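You operate a simulated robot arm through the tools that you are given. There is no shell and no other tool. Be economical: measure what you need, move in short steps, check, and stop when the job is done.

Carry out the task below with a simulated robot arm. There is one attempt and no reset: what you move stays moved.

## Task
Put things in order on the middle of the stone top. At the end: the purple tube from the middle of the stone top stands where the teal roller stood; the teal roller stands where the red candle stood; the red candle from the middle of the stone top stands where the white jar (marked "DAY") stood; the white jar stands on top of the white thermometer (marked "21 C"); whatever was shut is shut again. Leave all else as you found it, and nothing knocked over.
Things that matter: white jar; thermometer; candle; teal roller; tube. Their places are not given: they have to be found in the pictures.

Only the result counts: the job must be done as asked and must still hold three seconds after the hand-in. Knocking over, shifting, dropping, spilling or breaking anything else fails it.

## Robot
A 7-joint arm with a two-finger parallel gripper, fixed in place. Base frame: the origin is at the foot of the arm, x ahead of it, y to its left, z up; the work surface is at about z = 0. Readings come in cm, degrees, newtons and seconds.
With the tool pointing down near the work surface it reaches from about 22 to 58 cm from the base axis. Its first joint turns from -66.0 to 66.0 degrees. Payload 2.5 kg.
Tool frame: the origin (TCP) lies between the finger pads and is the grasp point; the fingertips stand 2.3 cm ahead of it; z points along the fingers, y is the line along which they close. The gripper opens to 9.4 cm. The fingers are 3.8 cm wide and 1 cm thick; the gripper's body (5.4 by 9.6 cm) begins 3.9 cm behind the TCP.
Orientation is that of the tool frame in the base frame, as a unit quaternion [x, y, z, w]. With the fingers straight down and closing along the base's y, the tool's x points along the base's -x, its y along +y and its z along -z.

## Interface
- The arm moves only by the tool servo_tool. Its argument "series" is a list of rows, each a list of 2 entries, a list of its own where there are three numbers: the shift along the tool's x, y, z in units of 50 mm (1.0 is 50 mm), then the turn, a rotation vector about the tool's x, y, z in units of 5 degrees (1.0 is 5 degrees). In form: [[[x, y, z], [wx, wy, wz]], ...]. A call has 1 to 10 rows; each row shifts and turns the commanded pose from where the row before left it, along the tool's axes as they then stand. "hand" is the opening, from 0 (shut) to 1 (fully open), set as the call begins (left out, the last holds). A call with a number of a shift or a turn outside -1 to 1 is refused whole. A row lasts 0.2 s, in which the tool goes at most 5 cm and 8.6 degrees; a call with a longer step from one row to the next is refused whole, and so is a gripper value outside its range. A pose out of reach is approached as far as the arm can. The call stops where the force on the tool passes 40 N (or 10 N more than at its start, if that is more) or the arm is blocked; 0.2 s more then pass. The fingers move at their own pace (about 10.8 cm/s each) and stop on an object; they squeeze with about 42 N. The grip force told is the motor's: it shows also when the fingers shut on nothing. Time passes only in rows, and 0.2 s behind the last, so rows that do not move let the fingers close. It gives the time, the measured TCP pose, the force on the tool (base axes), the opening and the grip force at its end, in the units of the frame above (readings bear some noise).
- Cameras (640 x 400 px; columns grow to the right, rows downward): "scene" is fixed at [10.63, -40.43, 53.49]; the picture's right is [0.90, -0.43, 0.00], its down [-0.28, -0.57, -0.77] and it looks along [0.33, 0.69, -0.64] (base axes); focal length 351 px, centre (320, 200). "wrist" rides on the gripper at [-3.9, 0, -4.4] in the tool frame; the picture's right is [0.00, -1.00, 0.00], its down [0.97, 0.00, -0.24] and it looks along [0.24, 0.00, 0.97] (tool axes); focal length 218 px, centre (320, 200).
- get_image(camera): a new picture of that camera. The clock stands still meanwhile.
- point_at(camera, pixels): there is no depth. For up to 12 entries [column, row, z] of the newest picture of that camera ("zoom" is the newest enlarged one), the place [x, y] in the base frame at which the ray of that pixel passes the height z, good to about 0.2 cm. The clock stands still meanwhile.
- zoom(camera, box): a new picture of the part [left, top, right, bottom] of that camera's present view, enlarged. The clock stands still meanwhile.
- finish_job(): hands the job in; it is judged then, once.

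Keep the steps short. Do not move on a guess: measure, check each grasp and each placing, and mend mistakes. In all there are 80 turns and 34 pictures (those below and enlarged ones count). Leave the gripper open and the arm clear of the work at the hand-in unless told otherwise, and finish with a single line.

The tools are called after "Call:" by a JSON object that holds its "op" and its "data". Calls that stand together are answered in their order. servo_tool: Moves the arm, as the interface text tells. Its arguments: {"type":"object","properties":{"series":{"type":"array","items":{"type":"array"}},"hand":{"type":"number"}},"required":["series"]} The other tools are called the same way: get_image (camera) takes a picture; point_at (camera, pixels) gives the place at which the rays of pixels pass given heights; zoom (camera, box) takes an enlarged picture of a part of a camera's view; finish_job () hands the job in.

At the start:

```text
t: 0.0
eef_pos: [33.79, 2.51, 27.6]
ee_rot: [0.0, 1.0, 0.0, 0.001]
ft_force: [0.3, -0.3, -0.1]
finger_gap: 9.41
grip_force: 0.0
```

scene: 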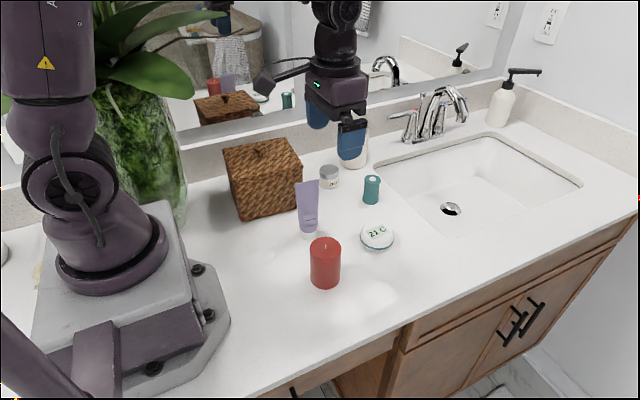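
wrist: 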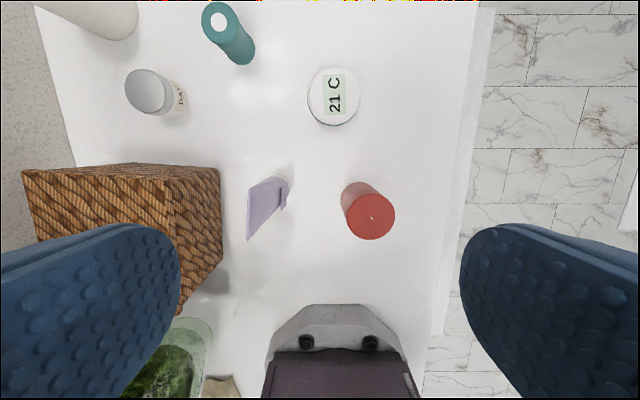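

I see all five objects: the tube near (308,208), candle (325,262), thermometer (377,237), teal roller (371,190) and jar (330,177). I'll enlarge the middle to measure them.

Call:
{"op": "zoom", "data": {"camera": "scene", "box": [270, 150, 430, 300]}}

Call:
{"op": "zoom", "data": {"camera": "wrist", "box": [100, 0, 420, 260]}}

```text
2.67 times, centred on (350, 225) of scene
```

zoom: 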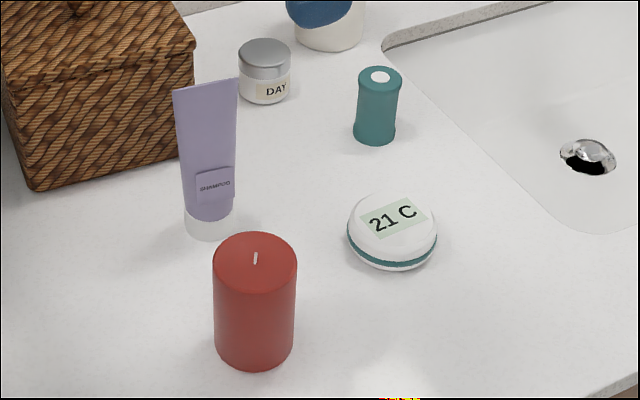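

```text
1.54 times, centred on (260, 130) of wrist
```

zoom: 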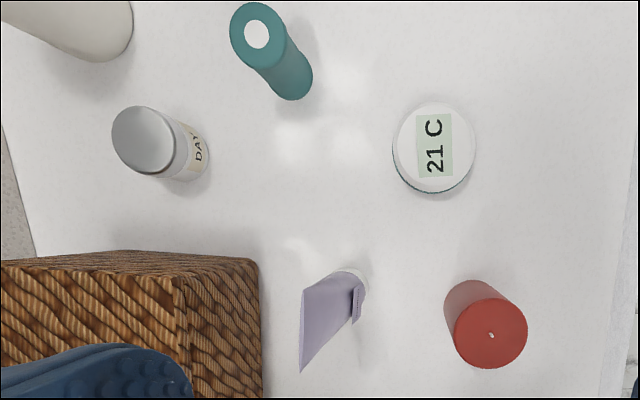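

Measuring base and top points from both cameras at several heights so I can triangulate.

Call:
{"op": "point_at", "data": {"camera": "scene", "pixels": [[325.2, 277.5, 0], [325.6, 247.5, 6], [325.6, 247.5, 8], [377, 240.5, 0], [377.4, 231.7, 3], [370.2, 199.1, 0], [372.5, 178.9, 6], [372.5, 178.9, 8], [329.4, 183.4, 0], [329.4, 169.9, 4], [308, 234.4, 0], [307, 182, 13]]}}

Call:
{"op": "point_at", "data": {"camera": "zoom", "pixels": [[491, 333, 6], [491, 333, 8], [432, 152, 0], [436, 147, 3], [291, 81, 0], [257, 34, 6], [257, 34, 8], [188, 157, 0], [143, 138, 4], [143, 138, 5], [348, 285, 0], [301, 335, 13]]}}

```text
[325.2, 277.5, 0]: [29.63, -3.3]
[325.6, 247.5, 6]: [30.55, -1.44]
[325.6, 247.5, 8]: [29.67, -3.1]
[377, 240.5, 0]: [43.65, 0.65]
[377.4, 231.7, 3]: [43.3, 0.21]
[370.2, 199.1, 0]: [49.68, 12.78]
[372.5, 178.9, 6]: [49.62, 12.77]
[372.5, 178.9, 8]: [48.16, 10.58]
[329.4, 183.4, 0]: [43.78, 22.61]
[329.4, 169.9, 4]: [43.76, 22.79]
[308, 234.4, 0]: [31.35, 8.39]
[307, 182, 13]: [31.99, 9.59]
```

```text
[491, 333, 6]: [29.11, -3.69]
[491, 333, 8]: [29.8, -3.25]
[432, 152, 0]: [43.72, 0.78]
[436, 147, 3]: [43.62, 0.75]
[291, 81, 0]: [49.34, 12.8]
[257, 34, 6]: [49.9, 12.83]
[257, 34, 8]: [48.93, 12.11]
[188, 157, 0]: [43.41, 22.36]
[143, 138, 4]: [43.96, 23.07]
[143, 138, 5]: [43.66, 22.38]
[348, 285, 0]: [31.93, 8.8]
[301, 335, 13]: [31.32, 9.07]
```

Triangulated positions: candle (29.7,-3.2, height 8), thermometer (43.7,0.7, height about 3), roller (49.6,12.8, height 6), jar (43.7,22.6, height about 4.5), tube (31.7,8.7, height about 13). The order is jar, candle, roller, tube, so no parking spot is needed. I'll move above the jar at a safe height and check what's around it.

Call:
{"op": "servo_tool", "data": {"series": [[[-0.33, 0.67, 0.16], [0, 0, 0]], [[-0.33, 0.67, 0.16], [0, 0, 0]], [[-0.33, 0.67, 0.16], [0, 0, 0]], [[-0.33, 0.67, 0.16], [0, 0, 0]], [[-0.33, 0.67, 0.16], [0, 0, 0]], [[-0.33, 0.67, 0.16], [0, 0, 0]]], "hand": 1}}

Call:
{"op": "get_image", "data": {"camera": "wrist"}}

Call:
{"op": "get_image", "data": {"camera": "scene"}}

```text
t: 1.4
eef_pos: [43.59, 22.62, 22.57]
ee_rot: [0.0, 1.0, 0.0, 0.0]
ft_force: [-0.5, 0.3, -0.4]
finger_gap: 9.41
grip_force: 0.1
```

```text
29 pictures are left
```

wrist: 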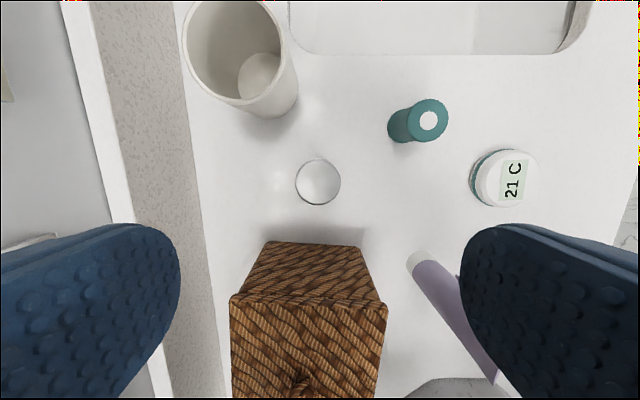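

```text
28 pictures are left
```

scene: 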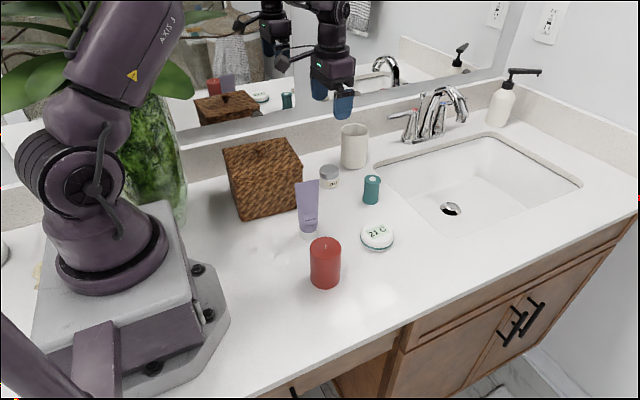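

A cup sits ahead-left of the jar and the basket behind it. Measuring their edges and the backsplash to check clearance.

Call:
{"op": "point_at", "data": {"camera": "wrist", "pixels": [[267, 242, 0], [362, 246, 0], [230, 303, 10], [387, 303, 10], [297, 105, 0], [268, 118, 0], [240, 104, 9], [290, 40, 9], [318, 182, 4.5], [205, 220, 0], [318, 204, 4.5], [341, 182, 4.5]]}}

Call:
{"op": "point_at", "data": {"camera": "scene", "pixels": [[303, 163, 10], [303, 163, 12], [232, 170, 10], [239, 219, 0], [300, 205, 0], [355, 169, 0], [342, 165, 0], [356, 125, 9], [356, 125, 10], [329.4, 169.9, 4.5]]}}

```text
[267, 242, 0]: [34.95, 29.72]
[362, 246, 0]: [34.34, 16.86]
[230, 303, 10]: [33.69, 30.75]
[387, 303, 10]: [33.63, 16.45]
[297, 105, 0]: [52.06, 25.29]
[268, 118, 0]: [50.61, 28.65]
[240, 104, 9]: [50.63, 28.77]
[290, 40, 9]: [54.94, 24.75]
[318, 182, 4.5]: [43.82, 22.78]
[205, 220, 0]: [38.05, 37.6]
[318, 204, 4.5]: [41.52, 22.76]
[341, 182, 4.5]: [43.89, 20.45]
```

```text
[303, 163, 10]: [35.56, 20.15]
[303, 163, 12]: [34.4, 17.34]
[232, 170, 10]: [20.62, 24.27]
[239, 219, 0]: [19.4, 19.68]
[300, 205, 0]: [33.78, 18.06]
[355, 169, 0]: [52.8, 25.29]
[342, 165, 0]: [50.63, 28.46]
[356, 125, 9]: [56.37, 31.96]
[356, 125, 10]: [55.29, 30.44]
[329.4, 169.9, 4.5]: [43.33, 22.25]
```

The path is clear: the basket face is at x≈35, the cup edge at x≈50.6 and the jar at (43.8,22.7) with height ≈4. Lowering to z≈2.8.

Call:
{"op": "servo_tool", "data": {"series": [[[-0.02, 0.01, 0.66], [0, 0, 0]], [[-0.02, 0.01, 0.66], [0, 0, 0]], [[0, 0, 0.66], [0, 0, 0]], [[0, 0, 0.66], [0, 0, 0]], [[0, 0, 0.66], [0, 0, 0]], [[0, 0, 0.35], [0, 0, 0]], [[0, 0, 0.3], [0, 0, 0]]]}}

Call:
{"op": "get_image", "data": {"camera": "wrist"}}

```text
t: 2.8
eef_pos: [44.08, 22.91, 5.37]
ee_rot: [-0.002, 1.0, 0.002, 0.002]
ft_force: [-5.0, -4.0, 24.5]
finger_gap: 9.4
grip_force: 0.0
stopped in row 7: the force on the tool passed its limit (the readings are from after the stop); the commanded pose is now the measured one
```

```text
27 pictures are left
```

wrist: 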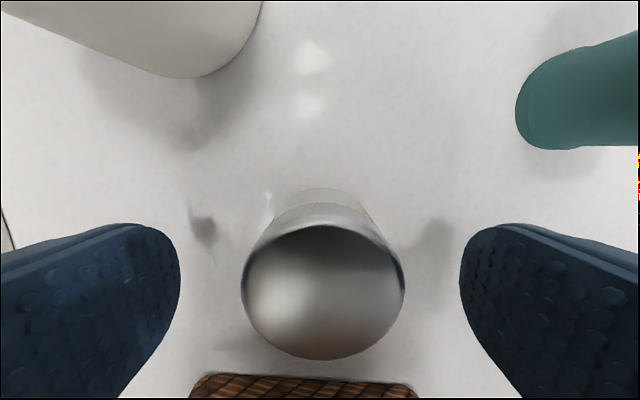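

Stopped early at z=5.37 with 24 N upward, before the fingers could have reached the table. Checking the scene for contact before moving.

Call:
{"op": "zoom", "data": {"camera": "scene", "box": [200, 40, 440, 240]}}

```text
2.00 times, centred on (320, 140) of scene
```

zoom: 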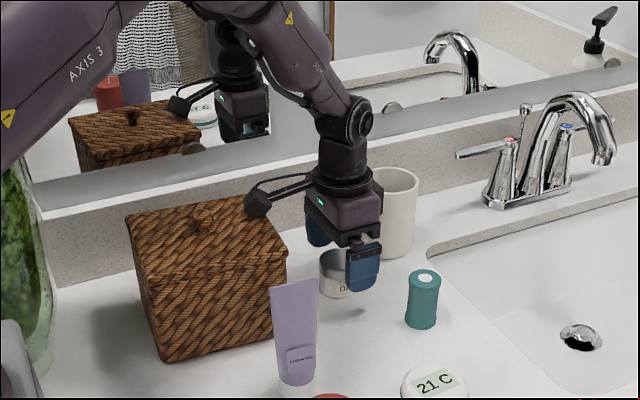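

The scene shows why: the rod on the gripper's base-facing side (zoom 257,203) is resting on the basket. I'll lift straight up, then turn the tool so the rod points to -y over free space.

Call:
{"op": "servo_tool", "data": {"series": [[[0, 0, -0.3], [0, 0, 0]], [[0, 0, -0.6], [0, 0, 0]], [[0, 0, -0.6], [0, 0, 0]], [[0, 0, -0.6], [0, 0, -1]], [[0, 0, 0], [0, 0, -1]], [[0, 0, 0], [0, 0, -1]], [[0, 0, 0], [0, 0, -1]], [[0, 0, 0], [0, 0, -1]], [[0, 0, 0], [0, 0, -1]], [[0, 0, 0], [0, 0, -1]]]}}

Call:
{"op": "servo_tool", "data": {"series": [[[0, 0, 0], [0, 0, -1]], [[0, 0, 0], [0, 0, -1]], [[0, 0, 0], [0, 0, -1]], [[0, 0, 0], [0, 0, -1]], [[0, 0, 0], [0, 0, -1]], [[0, 0, 0], [0, 0, -1]], [[0, 0, 0], [0, 0, -1]], [[0, 0, 0], [0, 0, -1]], [[0, 0, 0], [0, 0, -1]], [[0, 0, 0], [0, 0, -1]]]}}

Call:
{"op": "get_image", "data": {"camera": "scene"}}

Call:
{"op": "get_image", "data": {"camera": "wrist"}}

```text
t: 5.0
eef_pos: [44.07, 22.74, 15.76]
ee_rot: [-0.304, 0.953, 0.0, 0.0]
ft_force: [0.4, -0.2, 0.5]
finger_gap: 9.41
grip_force: 0.1
```

```text
t: 7.2
eef_pos: [43.94, 22.77, 15.85]
ee_rot: [-0.677, 0.736, 0.0, 0.001]
ft_force: [0.4, 0.5, -0.3]
finger_gap: 9.41
grip_force: 0.1
```

```text
25 pictures are left
```

scene: 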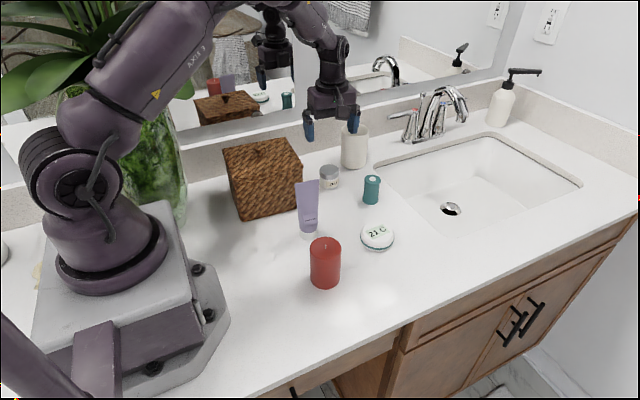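

```text
24 pictures are left
```

wrist: 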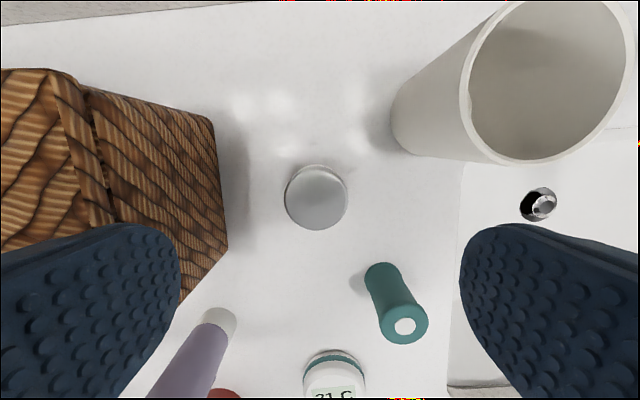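

The basket looks unmoved. I'll complete the last 5° of turn and measure the jar lid at (316,197).

Call:
{"op": "point_at", "data": {"camera": "wrist", "pixels": [[316, 197, 4], [225, 120, 0], [395, 120, 0], [385, 268, 0], [404, 326, 6]]}}

Call:
{"op": "zoom", "data": {"camera": "scene", "box": [250, 40, 410, 200]}}

Call:
{"op": "servo_tool", "data": {"series": [[[0, 0, 0], [0, 0, -0.94]], [[0, 0, 0], [0, 0, 0]]]}}

```text
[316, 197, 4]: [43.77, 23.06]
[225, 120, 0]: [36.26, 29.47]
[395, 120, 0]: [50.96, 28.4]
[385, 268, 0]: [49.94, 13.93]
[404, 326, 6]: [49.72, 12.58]
```

```text
2.50 times, centred on (330, 120) of scene
```

zoom: 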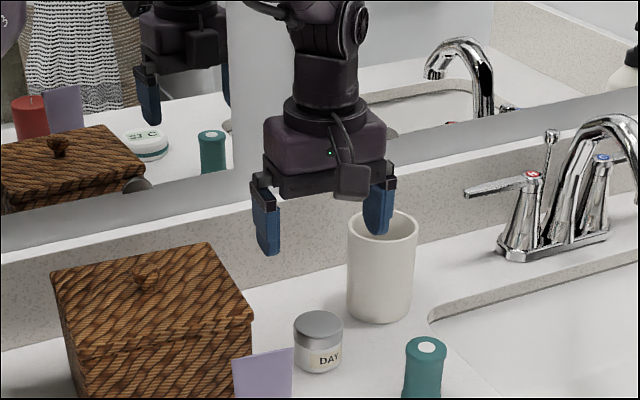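

```text
t: 7.8
eef_pos: [44.0, 22.86, 15.77]
ee_rot: [0.707, -0.707, 0.0, -0.001]
ft_force: [-1.0, 0.6, -0.6]
finger_gap: 9.38
grip_force: 0.0
```

The rod block now points toward -y. Lowering over the jar to z≈2.7.

Call:
{"op": "servo_tool", "data": {"series": [[[0, 0.05, 0.5], [0, 0, 0]], [[0, 0, 0.5], [0, 0, 0]], [[0, 0, 0.5], [0, 0, 0]], [[0, 0, 0.45], [0, 0, 0]], [[0, 0, 0.35], [0, 0, 0]], [[0, 0, 0.3], [0, 0, 0]], [[0, 0, 0], [0, 0, 0]]]}}

Call:
{"op": "get_image", "data": {"camera": "wrist"}}

```text
t: 9.4
eef_pos: [43.82, 22.76, 2.74]
ee_rot: [-0.706, 0.708, 0.0, 0.002]
ft_force: [0.8, -0.3, -0.4]
finger_gap: 9.36
grip_force: 0.0
```

```text
22 pictures are left
```

wrist: 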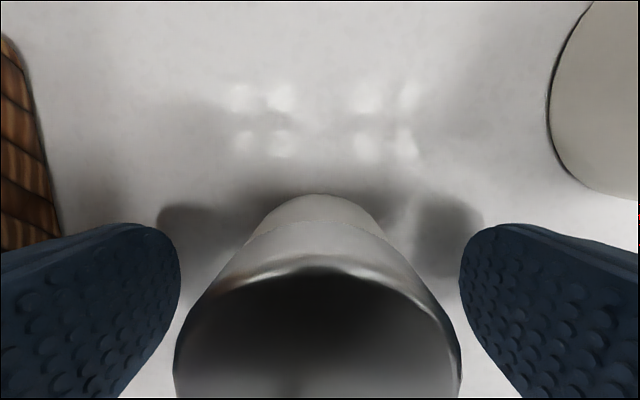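

The jar is centred between the fingers with nothing touching. Closing on it.

Call:
{"op": "servo_tool", "data": {"series": [[[0, 0, 0], [0, 0, 0]], [[0, 0, 0], [0, 0, 0]], [[0, 0, 0], [0, 0, 0]], [[0, 0, 0], [0, 0, 0]]], "hand": 0}}

```text
t: 10.4
eef_pos: [43.75, 22.81, 2.77]
ee_rot: [-0.706, 0.708, 0.0, 0.001]
ft_force: [-1.1, 0.1, 0.2]
finger_gap: 4.8
grip_force: 42.7
```

Gripped, with a 4.8 cm gap. Lifting and moving toward the thermometer at (43.7,0.75).

Call:
{"op": "servo_tool", "data": {"series": [[[0, 0, -0.4], [0, 0, 0]], [[0, 0, -0.6], [0, 0, 0]], [[0, 0, -0.7], [0, 0, 0]], [[0, 0, -0.5], [0, 0, 0]], [[0.5, 0, 0], [0, 0, 0]], [[0.65, 0, 0], [0, 0, 0]], [[0.65, 0, 0], [0, 0, 0]], [[0.65, 0, 0], [0, 0, 0]], [[0.65, 0, 0], [0, 0, 0]], [[0.5, 0, 0], [0, 0, 0]]]}}

Call:
{"op": "get_image", "data": {"camera": "wrist"}}

```text
t: 12.6
eef_pos: [43.6, 4.82, 13.66]
ee_rot: [-0.706, 0.708, 0.0, 0.001]
ft_force: [-0.2, -0.3, 0.6]
finger_gap: 0.0
grip_force: 41.7
```

```text
21 pictures are left
```

wrist: 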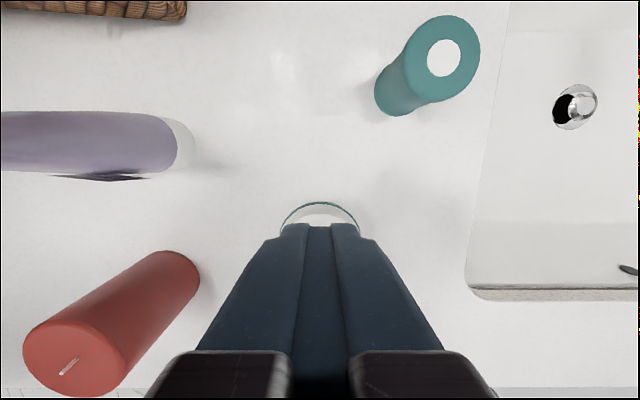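

The gap is 0, so the jar slipped out. Looking for where it went.

Call:
{"op": "get_image", "data": {"camera": "scene"}}

```text
20 pictures are left
```

scene: 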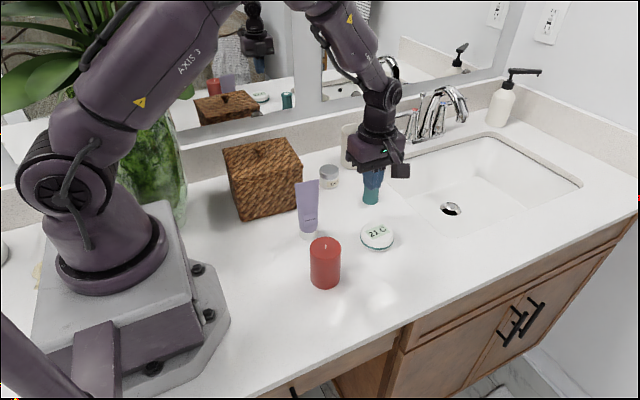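

The jar appears still standing near its place, around (329,177). Zooming to check it.

Call:
{"op": "zoom", "data": {"camera": "scene", "box": [290, 145, 390, 215]}}

```text
5.71 times, centred on (340, 180) of scene
```

zoom: 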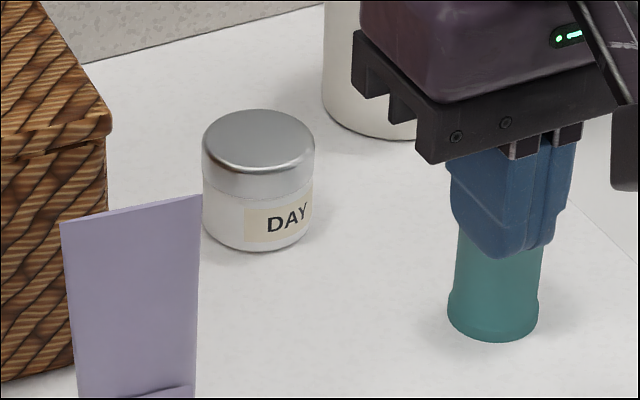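

The jar is upright and in its original place, so it slipped at the start of the lift. I'll go back, open, and stop above it to re-measure before grasping again with a slower lift.

Call:
{"op": "servo_tool", "data": {"series": [[[-0.5, -0.04, 0], [0, 0, 0]], [[-0.6, 0, 0], [0, 0, 0]], [[-0.7, 0, 0], [0, 0, 0]], [[-0.7, 0, 0], [0, 0, 0]], [[-0.65, 0, 0], [0, 0, 0]], [[-0.46, 0, 0], [0, 0, 0]], [[0, 0, 0], [0, 0, 0]]], "hand": 1}}

Call:
{"op": "get_image", "data": {"camera": "wrist"}}

```text
t: 14.2
eef_pos: [43.92, 22.89, 13.65]
ee_rot: [-0.706, 0.708, 0.001, 0.0]
ft_force: [-0.3, -0.1, -0.5]
finger_gap: 9.38
grip_force: 0.1
```

```text
18 pictures are left
```

wrist: 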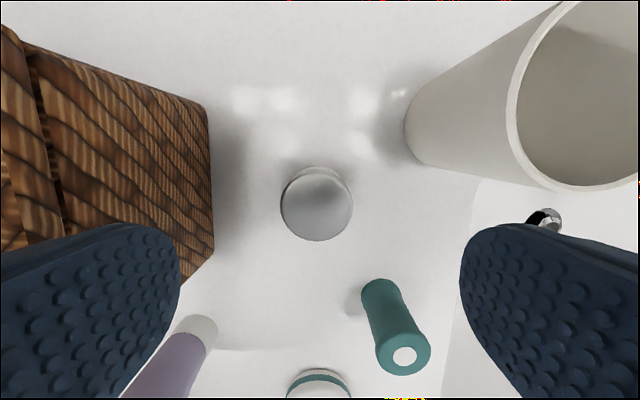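

Measuring the lid centre at (316.5,204) and going down to z≈2.4.

Call:
{"op": "point_at", "data": {"camera": "wrist", "pixels": [[316.5, 204, 4], [316.5, 240, 4], [316.5, 169, 4]]}}

Call:
{"op": "servo_tool", "data": {"series": [[[0, 0.03, 0.5], [0, 0, 0]], [[0, 0, 0.5], [0, 0, 0]], [[0, 0, 0.4], [0, 0, 0]], [[0, 0, 0.4], [0, 0, 0]], [[0, 0, 0.3], [0, 0, 0]], [[0, 0, 0.12], [0, 0, 0]], [[0, 0, 0], [0, 0, 0]]]}}

```text
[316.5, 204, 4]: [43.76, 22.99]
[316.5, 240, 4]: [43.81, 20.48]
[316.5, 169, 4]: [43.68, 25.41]
```

```text
t: 15.8
eef_pos: [43.9, 22.91, 2.64]
ee_rot: [-0.707, 0.708, 0.0, 0.001]
ft_force: [-0.2, -0.2, 0.1]
finger_gap: 9.39
grip_force: 0.1
```

Lowering by 0.15 cm, closing, then a very slow lift to test the hold.

Call:
{"op": "servo_tool", "data": {"series": [[[0, 0, 0.03], [0, 0, 0]], [[0, 0, 0], [0, 0, 0]], [[0, 0, 0], [0, 0, 0]], [[0, 0, 0], [0, 0, 0]], [[0, 0, -0.04], [0, 0, 0]], [[0, 0, -0.06], [0, 0, 0]], [[0, 0, -0.06], [0, 0, 0]], [[0, 0, -0.06], [0, 0, 0]], [[0, 0, -0.06], [0, 0, 0]]], "hand": 0}}

Call:
{"op": "zoom", "data": {"camera": "scene", "box": [290, 115, 390, 215]}}

```text
t: 17.8
eef_pos: [43.82, 22.92, 3.95]
ee_rot: [-0.706, 0.708, 0.001, 0.001]
ft_force: [0.0, 0.0, -1.1]
finger_gap: 4.72
grip_force: 41.7
```

```text
4.00 times, centred on (340, 165) of scene
```

zoom: 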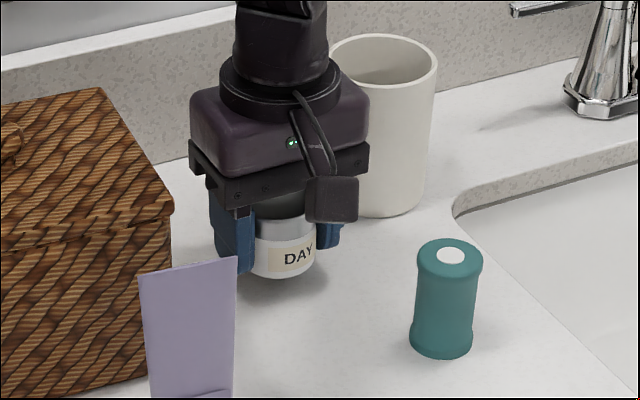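

The jar is off the stone (shadow under it, gap 4.72). Continuing the lift gently.

Call:
{"op": "servo_tool", "data": {"series": [[[0, 0, -0.06], [0, 0, 0]], [[0, 0, -0.08], [0, 0, 0]], [[0, 0, -0.1], [0, 0, 0]], [[0, 0, -0.12], [0, 0, 0]], [[0, 0, -0.12], [0, 0, 0]], [[0, 0, -0.12], [0, 0, 0]], [[0, 0, -0.1], [0, 0, 0]], [[0, 0, -0.08], [0, 0, 0]], [[0, 0, -0.04], [0, 0, 0]], [[0, 0, 0], [0, 0, 0]]]}}

Call:
{"op": "zoom", "data": {"camera": "scene", "box": [290, 115, 390, 215]}}

```text
t: 20.0
eef_pos: [43.66, 22.93, 7.84]
ee_rot: [-0.707, 0.707, 0.0, 0.002]
ft_force: [-0.9, 0.4, -1.4]
finger_gap: 4.76
grip_force: 42.8
```

```text
4.00 times, centred on (340, 165) of scene
```

zoom: 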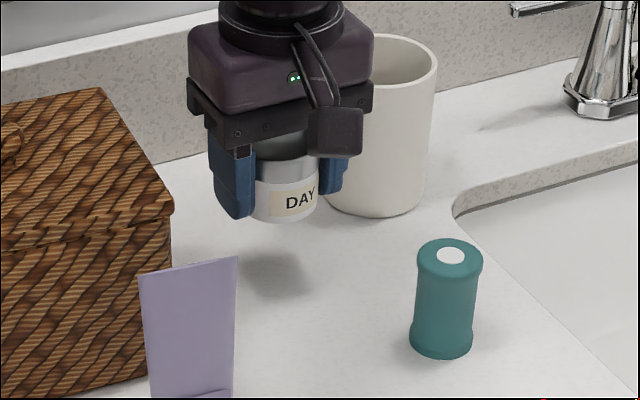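

Hold is steady, no slip relative to the fingertips. Moving gently toward the thermometer, bowing slightly to -x to clear the roller.

Call:
{"op": "servo_tool", "data": {"series": [[[0.04, 0.03, 0], [0, 0, 0]], [[0.1, 0.06, 0], [0, 0, 0]], [[0.16, 0.06, 0], [0, 0, 0]], [[0.22, 0.05, 0], [0, 0, 0]], [[0.28, 0, 0], [0, 0, 0]], [[0.3, 0, 0], [0, 0, 0]], [[0.3, 0, 0], [0, 0, 0]], [[0.3, 0, 0], [0, 0, 0]], [[0.3, 0, 0], [0, 0, 0]], [[0.28, 0, 0], [0, 0, 0]]]}}

Call:
{"op": "servo_tool", "data": {"series": [[[0.2, 0, 0], [0, 0, 0]], [[0.25, 0, 0], [0, 0, 0]], [[0.28, 0, 0], [0, 0, 0]], [[0.3, 0, 0], [0, 0, 0]], [[0.3, -0.05, 0], [0, 0, 0]], [[0.28, -0.06, 0], [0, 0, 0]], [[0.24, -0.06, 0], [0, 0, 0]], [[0.16, -0.03, 0], [0, 0, 0]], [[0.1, 0, 0], [0, 0, 0]], [[0.04, 0, 0], [0, 0, 0]]]}}

Call:
{"op": "get_image", "data": {"camera": "scene"}}

```text
t: 22.2
eef_pos: [42.89, 11.53, 8.05]
ee_rot: [-0.706, 0.708, 0.0, 0.0]
ft_force: [0.4, -1.2, -0.7]
finger_gap: 4.73
grip_force: 41.9
```

```text
t: 24.4
eef_pos: [43.73, 0.62, 7.98]
ee_rot: [-0.707, 0.708, 0.0, 0.001]
ft_force: [0.2, -0.6, -1.2]
finger_gap: 4.72
grip_force: 42.0
```

```text
15 pictures are left
```

scene: 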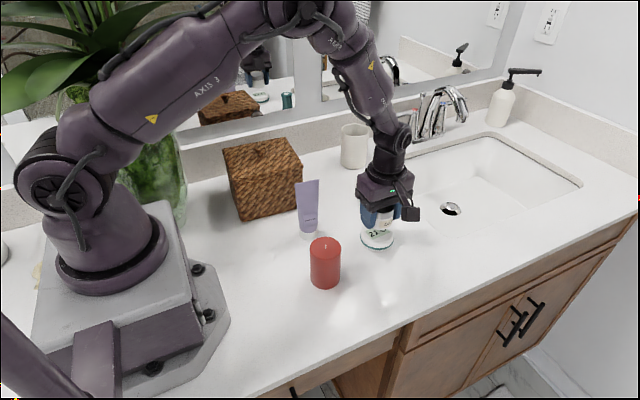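

Still held at TCP (43.73,0.62), and the jar bottom is about z 5.4. Lowering 2 cm, then feeling for contact.

Call:
{"op": "servo_tool", "data": {"series": [[[-0.02, 0, 0.05], [0, 0, 0]], [[0, 0, 0.1], [0, 0, 0]], [[0, 0, 0.1], [0, 0, 0]], [[0, 0, 0.1], [0, 0, 0]], [[0, 0, 0.05], [0, 0, 0]], [[0, 0, 0], [0, 0, 0]]]}}

Call:
{"op": "zoom", "data": {"camera": "scene", "box": [330, 190, 430, 260]}}

```text
t: 25.8
eef_pos: [43.76, 0.77, 6.0]
ee_rot: [-0.707, 0.707, 0.0, 0.002]
ft_force: [0.5, -1.2, -0.8]
finger_gap: 4.74
grip_force: 42.1
```

```text
5.71 times, centred on (380, 225) of scene
```

zoom: 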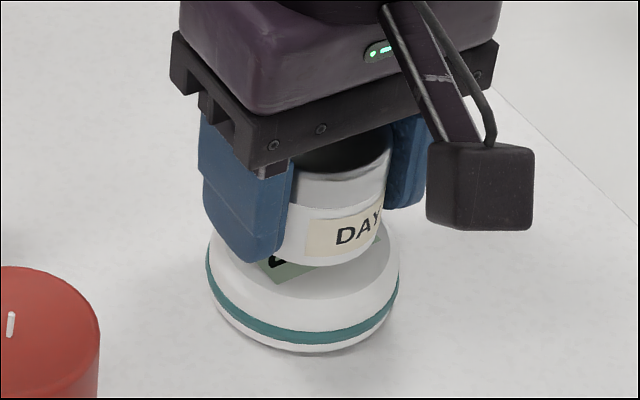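

The jar looks slightly right of the thermometer's centre. Checking with points.

Call:
{"op": "point_at", "data": {"camera": "zoom", "pixels": [[302, 292, 0], [302, 280, 1], [206, 275, 1], [399, 275, 1], [328, 229, 3.5], [385, 230, 3.5], [325, 266, 3.5], [302, 352, 0]]}}

Call:
{"op": "get_image", "data": {"camera": "wrist"}}

```text
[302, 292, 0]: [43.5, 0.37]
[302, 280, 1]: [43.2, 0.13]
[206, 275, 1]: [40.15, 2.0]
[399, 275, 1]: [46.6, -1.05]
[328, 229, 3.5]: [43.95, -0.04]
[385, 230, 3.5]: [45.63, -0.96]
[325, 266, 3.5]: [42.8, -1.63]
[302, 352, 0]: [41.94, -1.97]
```

```text
13 pictures are left
```

wrist: 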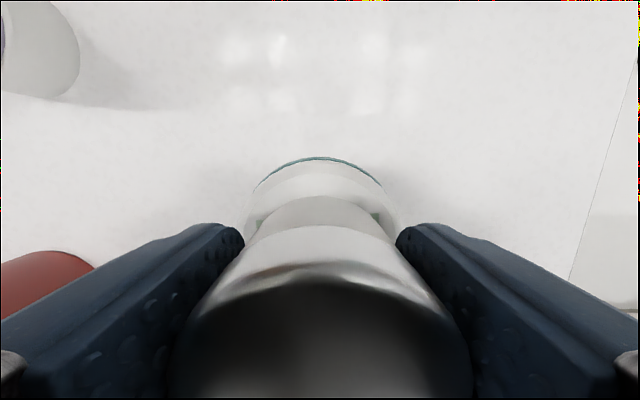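

Call:
{"op": "point_at", "data": {"camera": "wrist", "pixels": [[318, 157, 1.2], [318, 157, 1], [246, 212, 1.5], [399, 215, 1.5]]}}

```text
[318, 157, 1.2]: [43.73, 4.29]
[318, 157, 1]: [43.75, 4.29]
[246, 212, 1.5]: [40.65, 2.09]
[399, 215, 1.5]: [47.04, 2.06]
```

The wrist view confirms the thermometer centre at about (43.75,0.8), which matches the TCP. Lowering in 1–1.5 mm steps.

Call:
{"op": "servo_tool", "data": {"series": [[[0, 0, 0.02], [0, 0, 0]], [[0, 0, 0.02], [0, 0, 0]], [[0, 0, 0.02], [0, 0, 0]], [[0, 0, 0], [0, 0, 0]]]}}

Call:
{"op": "servo_tool", "data": {"series": [[[0, 0, 0.02], [0, 0, 0]], [[0, 0, 0.02], [0, 0, 0]], [[0, 0, 0], [0, 0, 0]]]}}

Call:
{"op": "servo_tool", "data": {"series": [[[0, 0, 0.02], [0, 0, 0]], [[0, 0, 0.02], [0, 0, 0]], [[0, 0, 0], [0, 0, 0]]]}}

```text
t: 26.8
eef_pos: [43.63, 0.77, 5.59]
ee_rot: [-0.707, 0.708, 0.0, 0.001]
ft_force: [-0.3, -0.5, -0.9]
finger_gap: 4.7
grip_force: 41.7
```

```text
t: 27.6
eef_pos: [43.58, 0.93, 5.55]
ee_rot: [-0.706, 0.708, 0.0, 0.001]
ft_force: [0.8, -0.4, 0.5]
finger_gap: 4.75
grip_force: 42.3
```

```text
t: 28.4
eef_pos: [43.7, 0.86, 5.2]
ee_rot: [-0.706, 0.708, 0.0, 0.001]
ft_force: [0.0, -0.2, -0.8]
finger_gap: 4.72
grip_force: 42.2
```

No contact yet. Continuing.

Call:
{"op": "servo_tool", "data": {"series": [[[0, 0, 0.02], [0, 0, 0]], [[0, 0, 0.02], [0, 0, 0]], [[0, 0, 0], [0, 0, 0]]]}}

Call:
{"op": "servo_tool", "data": {"series": [[[0, 0, 0.02], [0, 0, 0]], [[0, 0, 0.02], [0, 0, 0]], [[0, 0, 0], [0, 0, 0]]]}}

Call:
{"op": "zoom", "data": {"camera": "scene", "box": [330, 190, 430, 260]}}

```text
t: 29.2
eef_pos: [43.67, 0.85, 5.28]
ee_rot: [-0.707, 0.707, 0.0, 0.001]
ft_force: [-4.8, -0.4, 11.1]
finger_gap: 4.72
grip_force: 42.2
```

```text
t: 30.0
eef_pos: [43.93, 0.86, 4.96]
ee_rot: [-0.706, 0.708, -0.001, 0.002]
ft_force: [-1.2, 1.3, 27.1]
finger_gap: 4.7
grip_force: 41.9
```

```text
5.71 times, centred on (380, 225) of scene
```

zoom: 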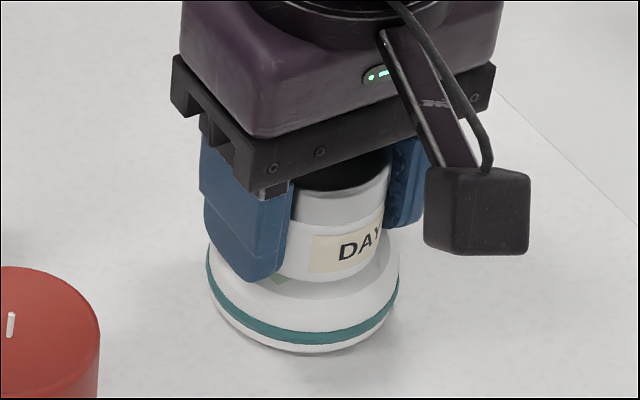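

Contact made at 11–27 N and the jar sits on the thermometer. Easing 2 mm up, opening, then rising straight up.

Call:
{"op": "servo_tool", "data": {"series": [[[0, 0, -0.02], [0, 0, 0]], [[0, 0, -0.02], [0, 0, 0]], [[0, 0, 0], [0, 0, 0]]]}}

Call:
{"op": "servo_tool", "data": {"series": [[[0, 0, 0], [0, 0, 0]], [[0, 0, 0], [0, 0, 0]], [[0, 0, 0], [0, 0, 0]], [[0, 0, -0.2], [0, 0, 0]], [[0, 0, -0.4], [0, 0, 0]], [[0, 0, -0.6], [0, 0, 0]], [[0, 0, -0.6], [0, 0, 0]], [[0, 0, -0.4], [0, 0, 0]]], "hand": 1}}

Call:
{"op": "get_image", "data": {"camera": "wrist"}}

```text
t: 30.8
eef_pos: [43.52, 0.82, 4.92]
ee_rot: [-0.707, 0.707, 0.002, -0.001]
ft_force: [0.8, 0.4, 0.4]
finger_gap: 4.68
grip_force: 41.8
```

```text
t: 32.6
eef_pos: [43.69, 0.78, 15.98]
ee_rot: [-0.707, 0.707, 0.0, 0.0]
ft_force: [1.4, 0.2, 0.7]
finger_gap: 9.39
grip_force: 0.1
```

```text
11 pictures are left
```

wrist: 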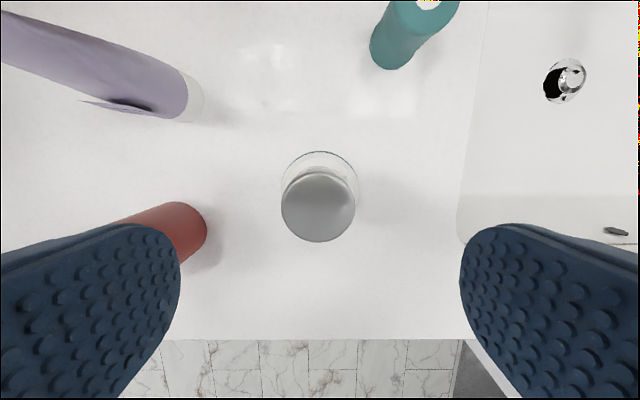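

The jar stands centred on the thermometer. Next is the candle: moving above (29.7,-3.2).

Call:
{"op": "servo_tool", "data": {"series": [[[0.13, 0.47, 0], [0, 0, 0]], [[0.13, 0.47, 0], [0, 0, 0]], [[0.14, 0.47, 0], [0, 0, 0]], [[0.13, 0.47, 0], [0, 0, 0]], [[0.13, 0.47, 0], [0, 0, 0]], [[0.14, 0.45, 0], [0, 0, 0]], [[0, 0, 0], [0, 0, 0]]]}}

Call:
{"op": "get_image", "data": {"camera": "wrist"}}

```text
t: 34.2
eef_pos: [29.64, -3.21, 15.95]
ee_rot: [-0.706, 0.708, 0.001, 0.0]
ft_force: [-0.3, 0.1, -0.1]
finger_gap: 9.4
grip_force: 0.0
```

```text
10 pictures are left
```

wrist: 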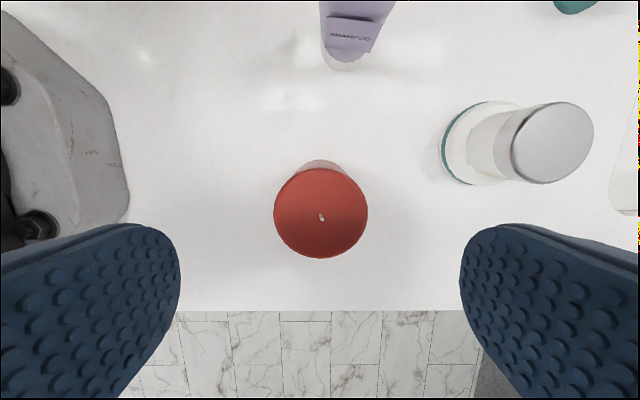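

Measuring the candle top (321,213) and the tube cap (345,58), and checking the jar on the thermometer.

Call:
{"op": "point_at", "data": {"camera": "wrist", "pixels": [[321, 213, 8], [321, 213, 7.7], [274, 213, 8], [368, 213, 8], [321, 163, 0], [344, 71, 0], [325, 55, 0.5], [364, 60, 0.5], [553, 143, 6.8], [595, 143, 6.8]]}}

Call:
{"op": "servo_tool", "data": {"series": [[[0, 0, 0.5], [0, 0, 0]], [[0, 0, 0.5], [0, 0, 0]], [[0, 0, 0.5], [0, 0, 0]], [[0, 0, 0.35], [0, 0, 0]], [[0, 0, 0.2], [0, 0, 0]], [[0, 0, 0], [0, 0, 0]]]}}

```text
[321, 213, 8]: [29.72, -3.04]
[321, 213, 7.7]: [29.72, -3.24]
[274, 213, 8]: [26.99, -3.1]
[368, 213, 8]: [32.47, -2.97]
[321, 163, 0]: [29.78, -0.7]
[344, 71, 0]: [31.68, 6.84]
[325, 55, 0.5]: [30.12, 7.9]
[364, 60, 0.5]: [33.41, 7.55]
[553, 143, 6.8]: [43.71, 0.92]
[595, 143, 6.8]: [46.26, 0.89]
```

```text
t: 35.6
eef_pos: [29.79, -3.15, 5.86]
ee_rot: [0.707, -0.707, 0.001, -0.002]
ft_force: [-0.3, 0.5, -0.3]
finger_gap: 9.4
grip_force: 0.0
```

The candle is at (29.72,-3.1) and the TCP is aligned at z 5.9. Closing and lifting slowly.

Call:
{"op": "servo_tool", "data": {"series": [[[0, 0, 0.04], [0, 0, 0]], [[0, 0, 0], [0, 0, 0]], [[0, 0, 0], [0, 0, 0]], [[0, 0, 0], [0, 0, 0]]], "hand": 0}}

Call:
{"op": "servo_tool", "data": {"series": [[[0, 0, -0.04], [0, 0, 0]], [[0, 0, -0.06], [0, 0, 0]], [[0, 0, -0.08], [0, 0, 0]], [[0, 0, -0.1], [0, 0, 0]], [[0, 0, -0.12], [0, 0, 0]], [[0, 0, -0.16], [0, 0, 0]], [[0, 0, -0.2], [0, 0, 0]], [[0, 0, -0.2], [0, 0, 0]], [[0, 0, -0.16], [0, 0, 0]], [[0, 0, -0.08], [0, 0, 0]]]}}

Call:
{"op": "servo_tool", "data": {"series": [[[0, 0, -0.06], [0, 0, 0]], [[0, 0, -0.12], [0, 0, 0]], [[0, 0, -0.18], [0, 0, 0]], [[0, 0, -0.18], [0, 0, 0]], [[0, 0, -0.16], [0, 0, 0]], [[0, 0, -0.1], [0, 0, 0]], [[0, 0, -0.04], [0, 0, 0]]]}}

Call:
{"op": "get_image", "data": {"camera": "scene"}}

```text
t: 36.6
eef_pos: [29.67, -3.19, 5.58]
ee_rot: [-0.707, 0.708, 0.001, 0.002]
ft_force: [-6.6, 0.0, 27.1]
finger_gap: 5.41
grip_force: 42.0
```

```text
t: 38.8
eef_pos: [29.61, -3.15, 11.69]
ee_rot: [-0.707, 0.707, 0.001, 0.001]
ft_force: [-0.4, 0.2, -1.6]
finger_gap: 5.46
grip_force: 41.2
```

```text
t: 40.4
eef_pos: [29.7, -3.18, 15.78]
ee_rot: [-0.706, 0.708, 0.001, 0.0]
ft_force: [0.7, -0.2, -2.7]
finger_gap: 5.4
grip_force: 41.9
```

```text
9 pictures are left
```

scene: 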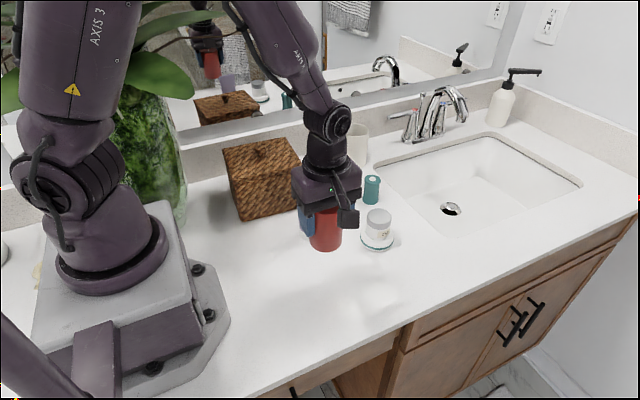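

Candle held with a 5.4 cm gap and bottom at z≈10. Going +x over the jar stack, then +y to the jar's old place at (43.8,22.85), which avoids the tube and basket.

Call:
{"op": "servo_tool", "data": {"series": [[[0, -0.1, 0], [0, 0, 0]], [[0, -0.2, 0], [0, 0, 0]], [[0, -0.3, 0], [0, 0, 0]], [[0, -0.4, 0], [0, 0, 0]], [[0, -0.45, 0], [0, 0, 0]], [[0, -0.45, 0], [0, 0, 0]], [[0, -0.4, 0], [0, 0, 0]], [[0, -0.3, 0], [0, 0, 0]], [[0, -0.15, 0], [0, 0, 0]], [[0, -0.07, 0], [0, 0, 0]]]}}

Call:
{"op": "servo_tool", "data": {"series": [[[-0.1, 0, 0], [0, 0, 0]], [[-0.2, 0, 0], [0, 0, 0]], [[-0.3, 0, 0], [0, 0, 0]], [[-0.4, 0, 0], [0, 0, 0]], [[-0.4, 0, 0], [0, 0, 0]], [[-0.4, 0, 0], [0, 0, 0]], [[-0.4, 0, 0], [0, 0, 0]], [[-0.3, 0, 0], [0, 0, 0]], [[-0.2, 0, 0], [0, 0, 0]], [[-0.1, 0, 0], [0, 0, 0]]]}}

Call:
{"op": "servo_tool", "data": {"series": [[[-0.1, 0, 0], [0, 0, 0]], [[-0.2, 0, 0], [0, 0, 0]], [[-0.3, 0, 0], [0, 0, 0]], [[-0.4, 0, 0], [0, 0, 0]], [[-0.4, 0, 0], [0, 0, 0]], [[-0.4, 0, 0], [0, 0, 0]], [[-0.3, 0, 0], [0, 0, 0]], [[-0.2, 0, 0], [0, 0, 0]], [[-0.09, 0, 0], [0, 0, 0]], [[0, 0, 0], [0, 0, 0]]]}}

```text
t: 42.6
eef_pos: [43.75, -3.17, 15.83]
ee_rot: [-0.706, 0.708, 0.001, 0.001]
ft_force: [-0.6, 0.1, -2.1]
finger_gap: 5.42
grip_force: 42.3
```

```text
t: 44.8
eef_pos: [43.92, 10.78, 15.9]
ee_rot: [-0.706, 0.709, 0.001, 0.001]
ft_force: [0.4, 0.3, -2.9]
finger_gap: 5.43
grip_force: 42.6
```

```text
t: 47.0
eef_pos: [43.88, 22.66, 15.88]
ee_rot: [-0.707, 0.707, 0.001, 0.0]
ft_force: [0.3, -0.5, -2.5]
finger_gap: 5.44
grip_force: 41.8
```

Lowering the candle to just above the stone.

Call:
{"op": "servo_tool", "data": {"series": [[[-0.03, 0.02, 0.1], [0, 0, 0]], [[0, 0, 0.2], [0, 0, 0]], [[0, 0, 0.3], [0, 0, 0]], [[0, 0, 0.35], [0, 0, 0]], [[0, 0, 0.35], [0, 0, 0]], [[0, 0, 0.3], [0, 0, 0]], [[0, 0, 0.2], [0, 0, 0]], [[0, 0, 0.12], [0, 0, 0]], [[0, 0, 0.06], [0, 0, 0]], [[0, 0, 0], [0, 0, 0]]]}}

Call:
{"op": "servo_tool", "data": {"series": [[[0, 0, 0.02], [0, 0, 0]], [[0, 0, 0.02], [0, 0, 0]], [[0, 0, 0], [0, 0, 0]]]}}

```text
t: 49.2
eef_pos: [43.84, 23.01, 5.9]
ee_rot: [-0.706, 0.708, 0.0, 0.001]
ft_force: [-0.5, 1.5, -1.7]
finger_gap: 5.42
grip_force: 42.0
```

```text
t: 50.0
eef_pos: [43.74, 23.05, 5.59]
ee_rot: [-0.706, 0.708, -0.001, 0.001]
ft_force: [0.5, -0.6, -1.5]
finger_gap: 5.42
grip_force: 42.6
```

Nudging y by -0.15 and feeling down further.

Call:
{"op": "servo_tool", "data": {"series": [[[0.03, 0, 0], [0, 0, 0]], [[0, 0, 0.02], [0, 0, 0]], [[0, 0, 0], [0, 0, 0]]]}}

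Call:
{"op": "servo_tool", "data": {"series": [[[0, 0, 0.02], [0, 0, 0]], [[0, 0, 0.02], [0, 0, 0]], [[0, 0, 0], [0, 0, 0]]]}}

```text
t: 50.8
eef_pos: [43.74, 22.84, 5.67]
ee_rot: [-0.706, 0.708, 0.0, 0.001]
ft_force: [-2.2, -1.3, 5.3]
finger_gap: 5.44
grip_force: 42.1
```

```text
t: 51.6
eef_pos: [43.76, 22.96, 5.63]
ee_rot: [-0.707, 0.708, -0.001, 0.002]
ft_force: [-8.6, -4.9, 29.4]
finger_gap: 5.47
grip_force: 42.2
```

Contact with the stone. Easing up 2 mm, opening and rising.

Call:
{"op": "servo_tool", "data": {"series": [[[0, 0, -0.02], [0, 0, 0]], [[0, 0, -0.02], [0, 0, 0]], [[0, 0, 0], [0, 0, 0]]]}}

Call:
{"op": "servo_tool", "data": {"series": [[[0, 0, 0], [0, 0, 0]], [[0, 0, 0], [0, 0, 0]], [[0, 0, 0], [0, 0, 0]], [[0, 0, -0.1], [0, 0, 0]], [[0, 0, -0.3], [0, 0, 0]], [[0, 0, -0.5], [0, 0, 0]], [[0, 0, -0.5], [0, 0, 0]], [[0, 0, -0.5], [0, 0, 0]], [[0, 0, -0.2], [0, 0, 0]]], "hand": 1}}

Call:
{"op": "get_image", "data": {"camera": "wrist"}}

```text
t: 52.4
eef_pos: [43.76, 22.79, 5.61]
ee_rot: [0.707, -0.707, 0.0, -0.001]
ft_force: [2.9, 1.8, 6.4]
finger_gap: 5.47
grip_force: 42.0
```

```text
t: 54.4
eef_pos: [43.75, 22.73, 16.12]
ee_rot: [-0.706, 0.708, -0.001, 0.001]
ft_force: [0.5, 0.2, 0.9]
finger_gap: 9.38
grip_force: 0.1
```

```text
8 pictures are left
```

wrist: 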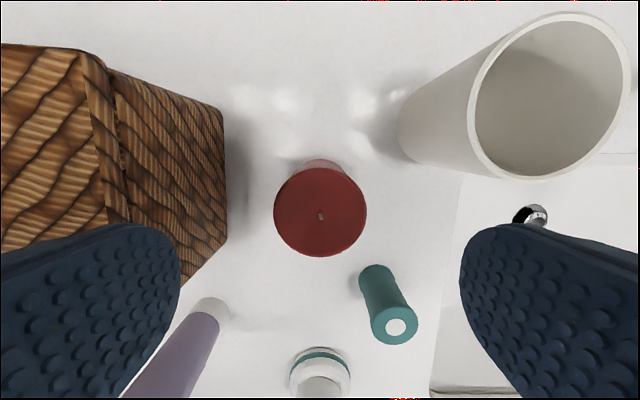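

The candle is standing where the jar was. Measuring the roller top at (397,328) and moving above it.

Call:
{"op": "point_at", "data": {"camera": "wrist", "pixels": [[396.5, 328, 6], [321, 211, 7.7], [376, 272, 0]]}}

Call:
{"op": "servo_tool", "data": {"series": [[[0.33, -0.2, 0], [0, 0, 0]], [[0.33, -0.2, 0], [0, 0, 0]], [[0.33, -0.2, 0], [0, 0, 0]], [[0.33, -0.2, 0], [0, 0, 0]], [[0.33, -0.2, 0], [0, 0, 0]], [[0.34, -0.19, 0], [0, 0, 0]], [[0, 0, 0.5], [0, 0, 0]], [[0, 0, 0], [0, 0, 0]]]}}

Call:
{"op": "get_image", "data": {"camera": "wrist"}}

```text
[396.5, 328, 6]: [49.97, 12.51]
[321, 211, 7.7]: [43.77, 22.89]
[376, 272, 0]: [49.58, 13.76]
```

```text
t: 56.2
eef_pos: [49.68, 12.82, 13.72]
ee_rot: [-0.707, 0.707, 0.0, 0.001]
ft_force: [0.3, 0.0, -0.8]
finger_gap: 9.36
grip_force: 0.0
```

```text
7 pictures are left
```

wrist: 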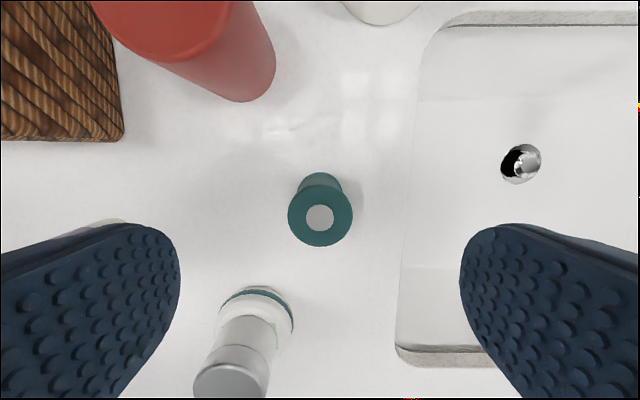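

Call:
{"op": "point_at", "data": {"camera": "wrist", "pixels": [[320, 217, 6], [288, 214, 6], [353, 214, 6], [319, 173, 0]]}}

Call:
{"op": "servo_tool", "data": {"series": [[[0, 0, 0.5], [0, 0, 0]], [[0, 0, 0.5], [0, 0, 0]], [[0, 0, 0.5], [0, 0, 0]], [[0, 0, 0.35], [0, 0, 0]], [[0, 0, 0.2], [0, 0, 0]], [[0, 0, 0], [0, 0, 0]]]}}

```text
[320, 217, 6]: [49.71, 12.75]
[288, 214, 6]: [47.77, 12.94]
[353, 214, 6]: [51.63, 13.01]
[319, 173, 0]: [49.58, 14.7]
```

```text
t: 57.6
eef_pos: [49.68, 12.79, 3.3]
ee_rot: [-0.707, 0.708, 0.0, 0.001]
ft_force: [0.2, -1.2, -0.5]
finger_gap: 9.4
grip_force: 0.0
```

Aligned on the roller at (49.7,12.8). Closing and lifting slowly.

Call:
{"op": "servo_tool", "data": {"series": [[[0, 0, 0], [0, 0, 0]], [[0, 0, 0], [0, 0, 0]], [[0, 0, 0], [0, 0, 0]], [[0, 0, 0], [0, 0, 0]]], "hand": 0}}

Call:
{"op": "servo_tool", "data": {"series": [[[0, 0, -0.04], [0, 0, 0]], [[0, 0, -0.06], [0, 0, 0]], [[0, 0, -0.08], [0, 0, 0]], [[0, 0, -0.12], [0, 0, 0]], [[0, 0, -0.16], [0, 0, 0]], [[0, 0, -0.22], [0, 0, 0]], [[0, 0, -0.25], [0, 0, 0]], [[0, 0, -0.2], [0, 0, 0]], [[0, 0, -0.1], [0, 0, 0]], [[0, 0, -0.03], [0, 0, 0]]]}}

Call:
{"op": "servo_tool", "data": {"series": [[[0, 0, -0.06], [0, 0, 0]], [[0, 0, -0.12], [0, 0, 0]], [[0, 0, -0.2], [0, 0, 0]], [[0, 0, -0.25], [0, 0, 0]], [[0, 0, -0.25], [0, 0, 0]], [[0, 0, -0.15], [0, 0, 0]], [[0, 0, -0.07], [0, 0, 0]]]}}

```text
t: 58.6
eef_pos: [49.63, 12.75, 3.41]
ee_rot: [-0.707, 0.707, 0.0, 0.0]
ft_force: [0.3, -0.6, -0.1]
finger_gap: 3.69
grip_force: 41.6
```

```text
t: 60.8
eef_pos: [49.68, 12.86, 9.69]
ee_rot: [-0.706, 0.709, 0.001, 0.0]
ft_force: [0.3, 0.8, -1.0]
finger_gap: 3.68
grip_force: 41.7
```

```text
t: 62.4
eef_pos: [49.74, 12.73, 15.17]
ee_rot: [-0.706, 0.708, 0.0, 0.002]
ft_force: [-0.3, -0.8, -0.6]
finger_gap: 3.68
grip_force: 41.4
```

Roller held (gap 3.68). Moving diagonally at height to the candle's old place (29.72,-3.15). The line clears the tube and jar.

Call:
{"op": "servo_tool", "data": {"series": [[[0.06, 0.08, 0], [0, 0, 0]], [[0.12, 0.15, 0], [0, 0, 0]], [[0.2, 0.25, 0], [0, 0, 0]], [[0.26, 0.33, 0], [0, 0, 0]], [[0.28, 0.35, 0], [0, 0, 0]], [[0.28, 0.35, 0], [0, 0, 0]], [[0.28, 0.35, 0], [0, 0, 0]], [[0.2, 0.25, 0], [0, 0, 0]], [[0.12, 0.15, 0], [0, 0, 0]], [[0.06, 0.08, 0], [0, 0, 0]]]}}

Call:
{"op": "servo_tool", "data": {"series": [[[0.06, 0.08, 0], [0, 0, 0]], [[0.14, 0.18, 0], [0, 0, 0]], [[0.22, 0.28, 0], [0, 0, 0]], [[0.28, 0.35, 0], [0, 0, 0]], [[0.28, 0.35, 0], [0, 0, 0]], [[0.2, 0.25, 0], [0, 0, 0]], [[0.1, 0.13, 0], [0, 0, 0]], [[0.04, 0.04, 0], [0, 0, 0]], [[0, 0, 0], [0, 0, 0]]]}}

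```text
t: 64.6
eef_pos: [38.03, 3.43, 15.18]
ee_rot: [-0.706, 0.708, 0.0, 0.001]
ft_force: [-0.1, 0.4, 0.4]
finger_gap: 3.66
grip_force: 41.9
```

```text
t: 66.6
eef_pos: [29.54, -2.95, 15.24]
ee_rot: [-0.707, 0.707, 0.0, 0.0]
ft_force: [0.4, 0.4, -0.8]
finger_gap: 3.68
grip_force: 42.2
```

Small correction and lowering to just above the stone.

Call:
{"op": "servo_tool", "data": {"series": [[[0.04, -0.03, 0.1], [0, 0, 0]], [[0, 0, 0.22], [0, 0, 0]], [[0, 0, 0.35], [0, 0, 0]], [[0, 0, 0.4], [0, 0, 0]], [[0, 0, 0.4], [0, 0, 0]], [[0, 0, 0.35], [0, 0, 0]], [[0, 0, 0.25], [0, 0, 0]], [[0, 0, 0.15], [0, 0, 0]], [[0, 0, 0.06], [0, 0, 0]], [[0, 0, 0], [0, 0, 0]]]}}

Call:
{"op": "servo_tool", "data": {"series": [[[0, 0, 0.02], [0, 0, 0]], [[0, 0, 0.02], [0, 0, 0]], [[0, 0, 0], [0, 0, 0]]]}}

```text
t: 68.8
eef_pos: [29.86, -3.23, 3.76]
ee_rot: [-0.707, 0.707, -0.001, 0.002]
ft_force: [-4.2, 0.8, 19.6]
finger_gap: 3.68
grip_force: 41.4
```

```text
t: 69.6
eef_pos: [29.89, -3.32, 3.55]
ee_rot: [-0.707, 0.708, 0.0, 0.002]
ft_force: [2.7, -0.4, 9.4]
finger_gap: 3.66
grip_force: 42.2
```

Contact with the stone at about (29.85,-3.25). Easing, opening and rising.

Call:
{"op": "servo_tool", "data": {"series": [[[0, 0, -0.03], [0, 0, 0]], [[0, 0, 0], [0, 0, 0]]]}}

Call:
{"op": "servo_tool", "data": {"series": [[[0, 0, 0], [0, 0, 0]], [[0, 0, 0], [0, 0, 0]], [[0, 0, 0], [0, 0, 0]], [[0, 0, -0.1], [0, 0, 0]], [[0, 0, -0.3], [0, 0, 0]], [[0, 0, -0.6], [0, 0, 0]], [[0, 0, -0.7], [0, 0, 0]], [[0, 0, -0.7], [0, 0, 0]], [[0, 0, -0.6], [0, 0, 0]], [[0, 0, -0.3], [0, 0, 0]]], "hand": 1}}

Call:
{"op": "get_image", "data": {"camera": "scene"}}

Call:
{"op": "get_image", "data": {"camera": "wrist"}}

```text
t: 70.2
eef_pos: [29.92, -3.29, 3.73]
ee_rot: [-0.706, 0.708, 0.001, 0.002]
ft_force: [-0.4, 0.0, -0.4]
finger_gap: 3.66
grip_force: 42.3
```

```text
t: 72.4
eef_pos: [29.82, -3.19, 20.25]
ee_rot: [-0.706, 0.708, 0.001, 0.0]
ft_force: [0.2, 0.4, 0.5]
finger_gap: 9.4
grip_force: 0.1
```

```text
6 pictures are left
```

scene: 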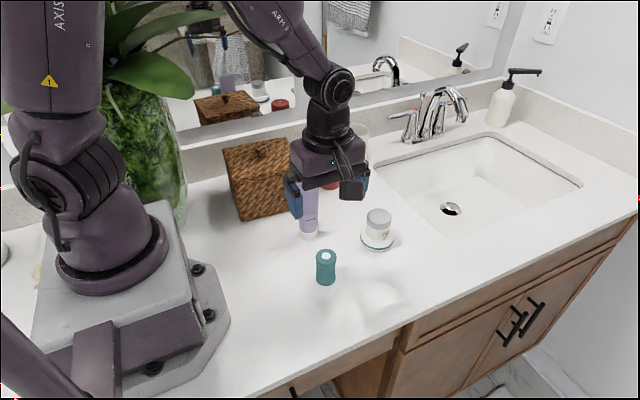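

```text
5 pictures are left
```

wrist: 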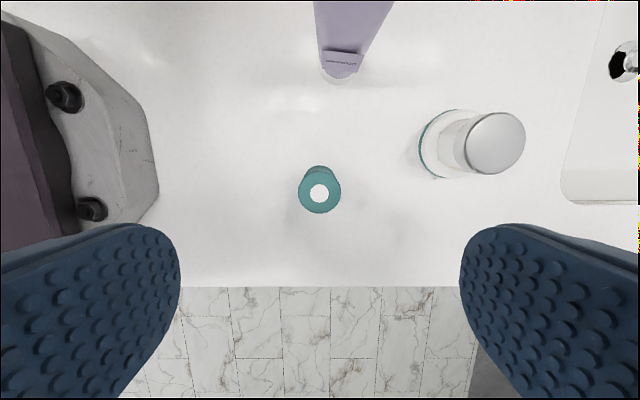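

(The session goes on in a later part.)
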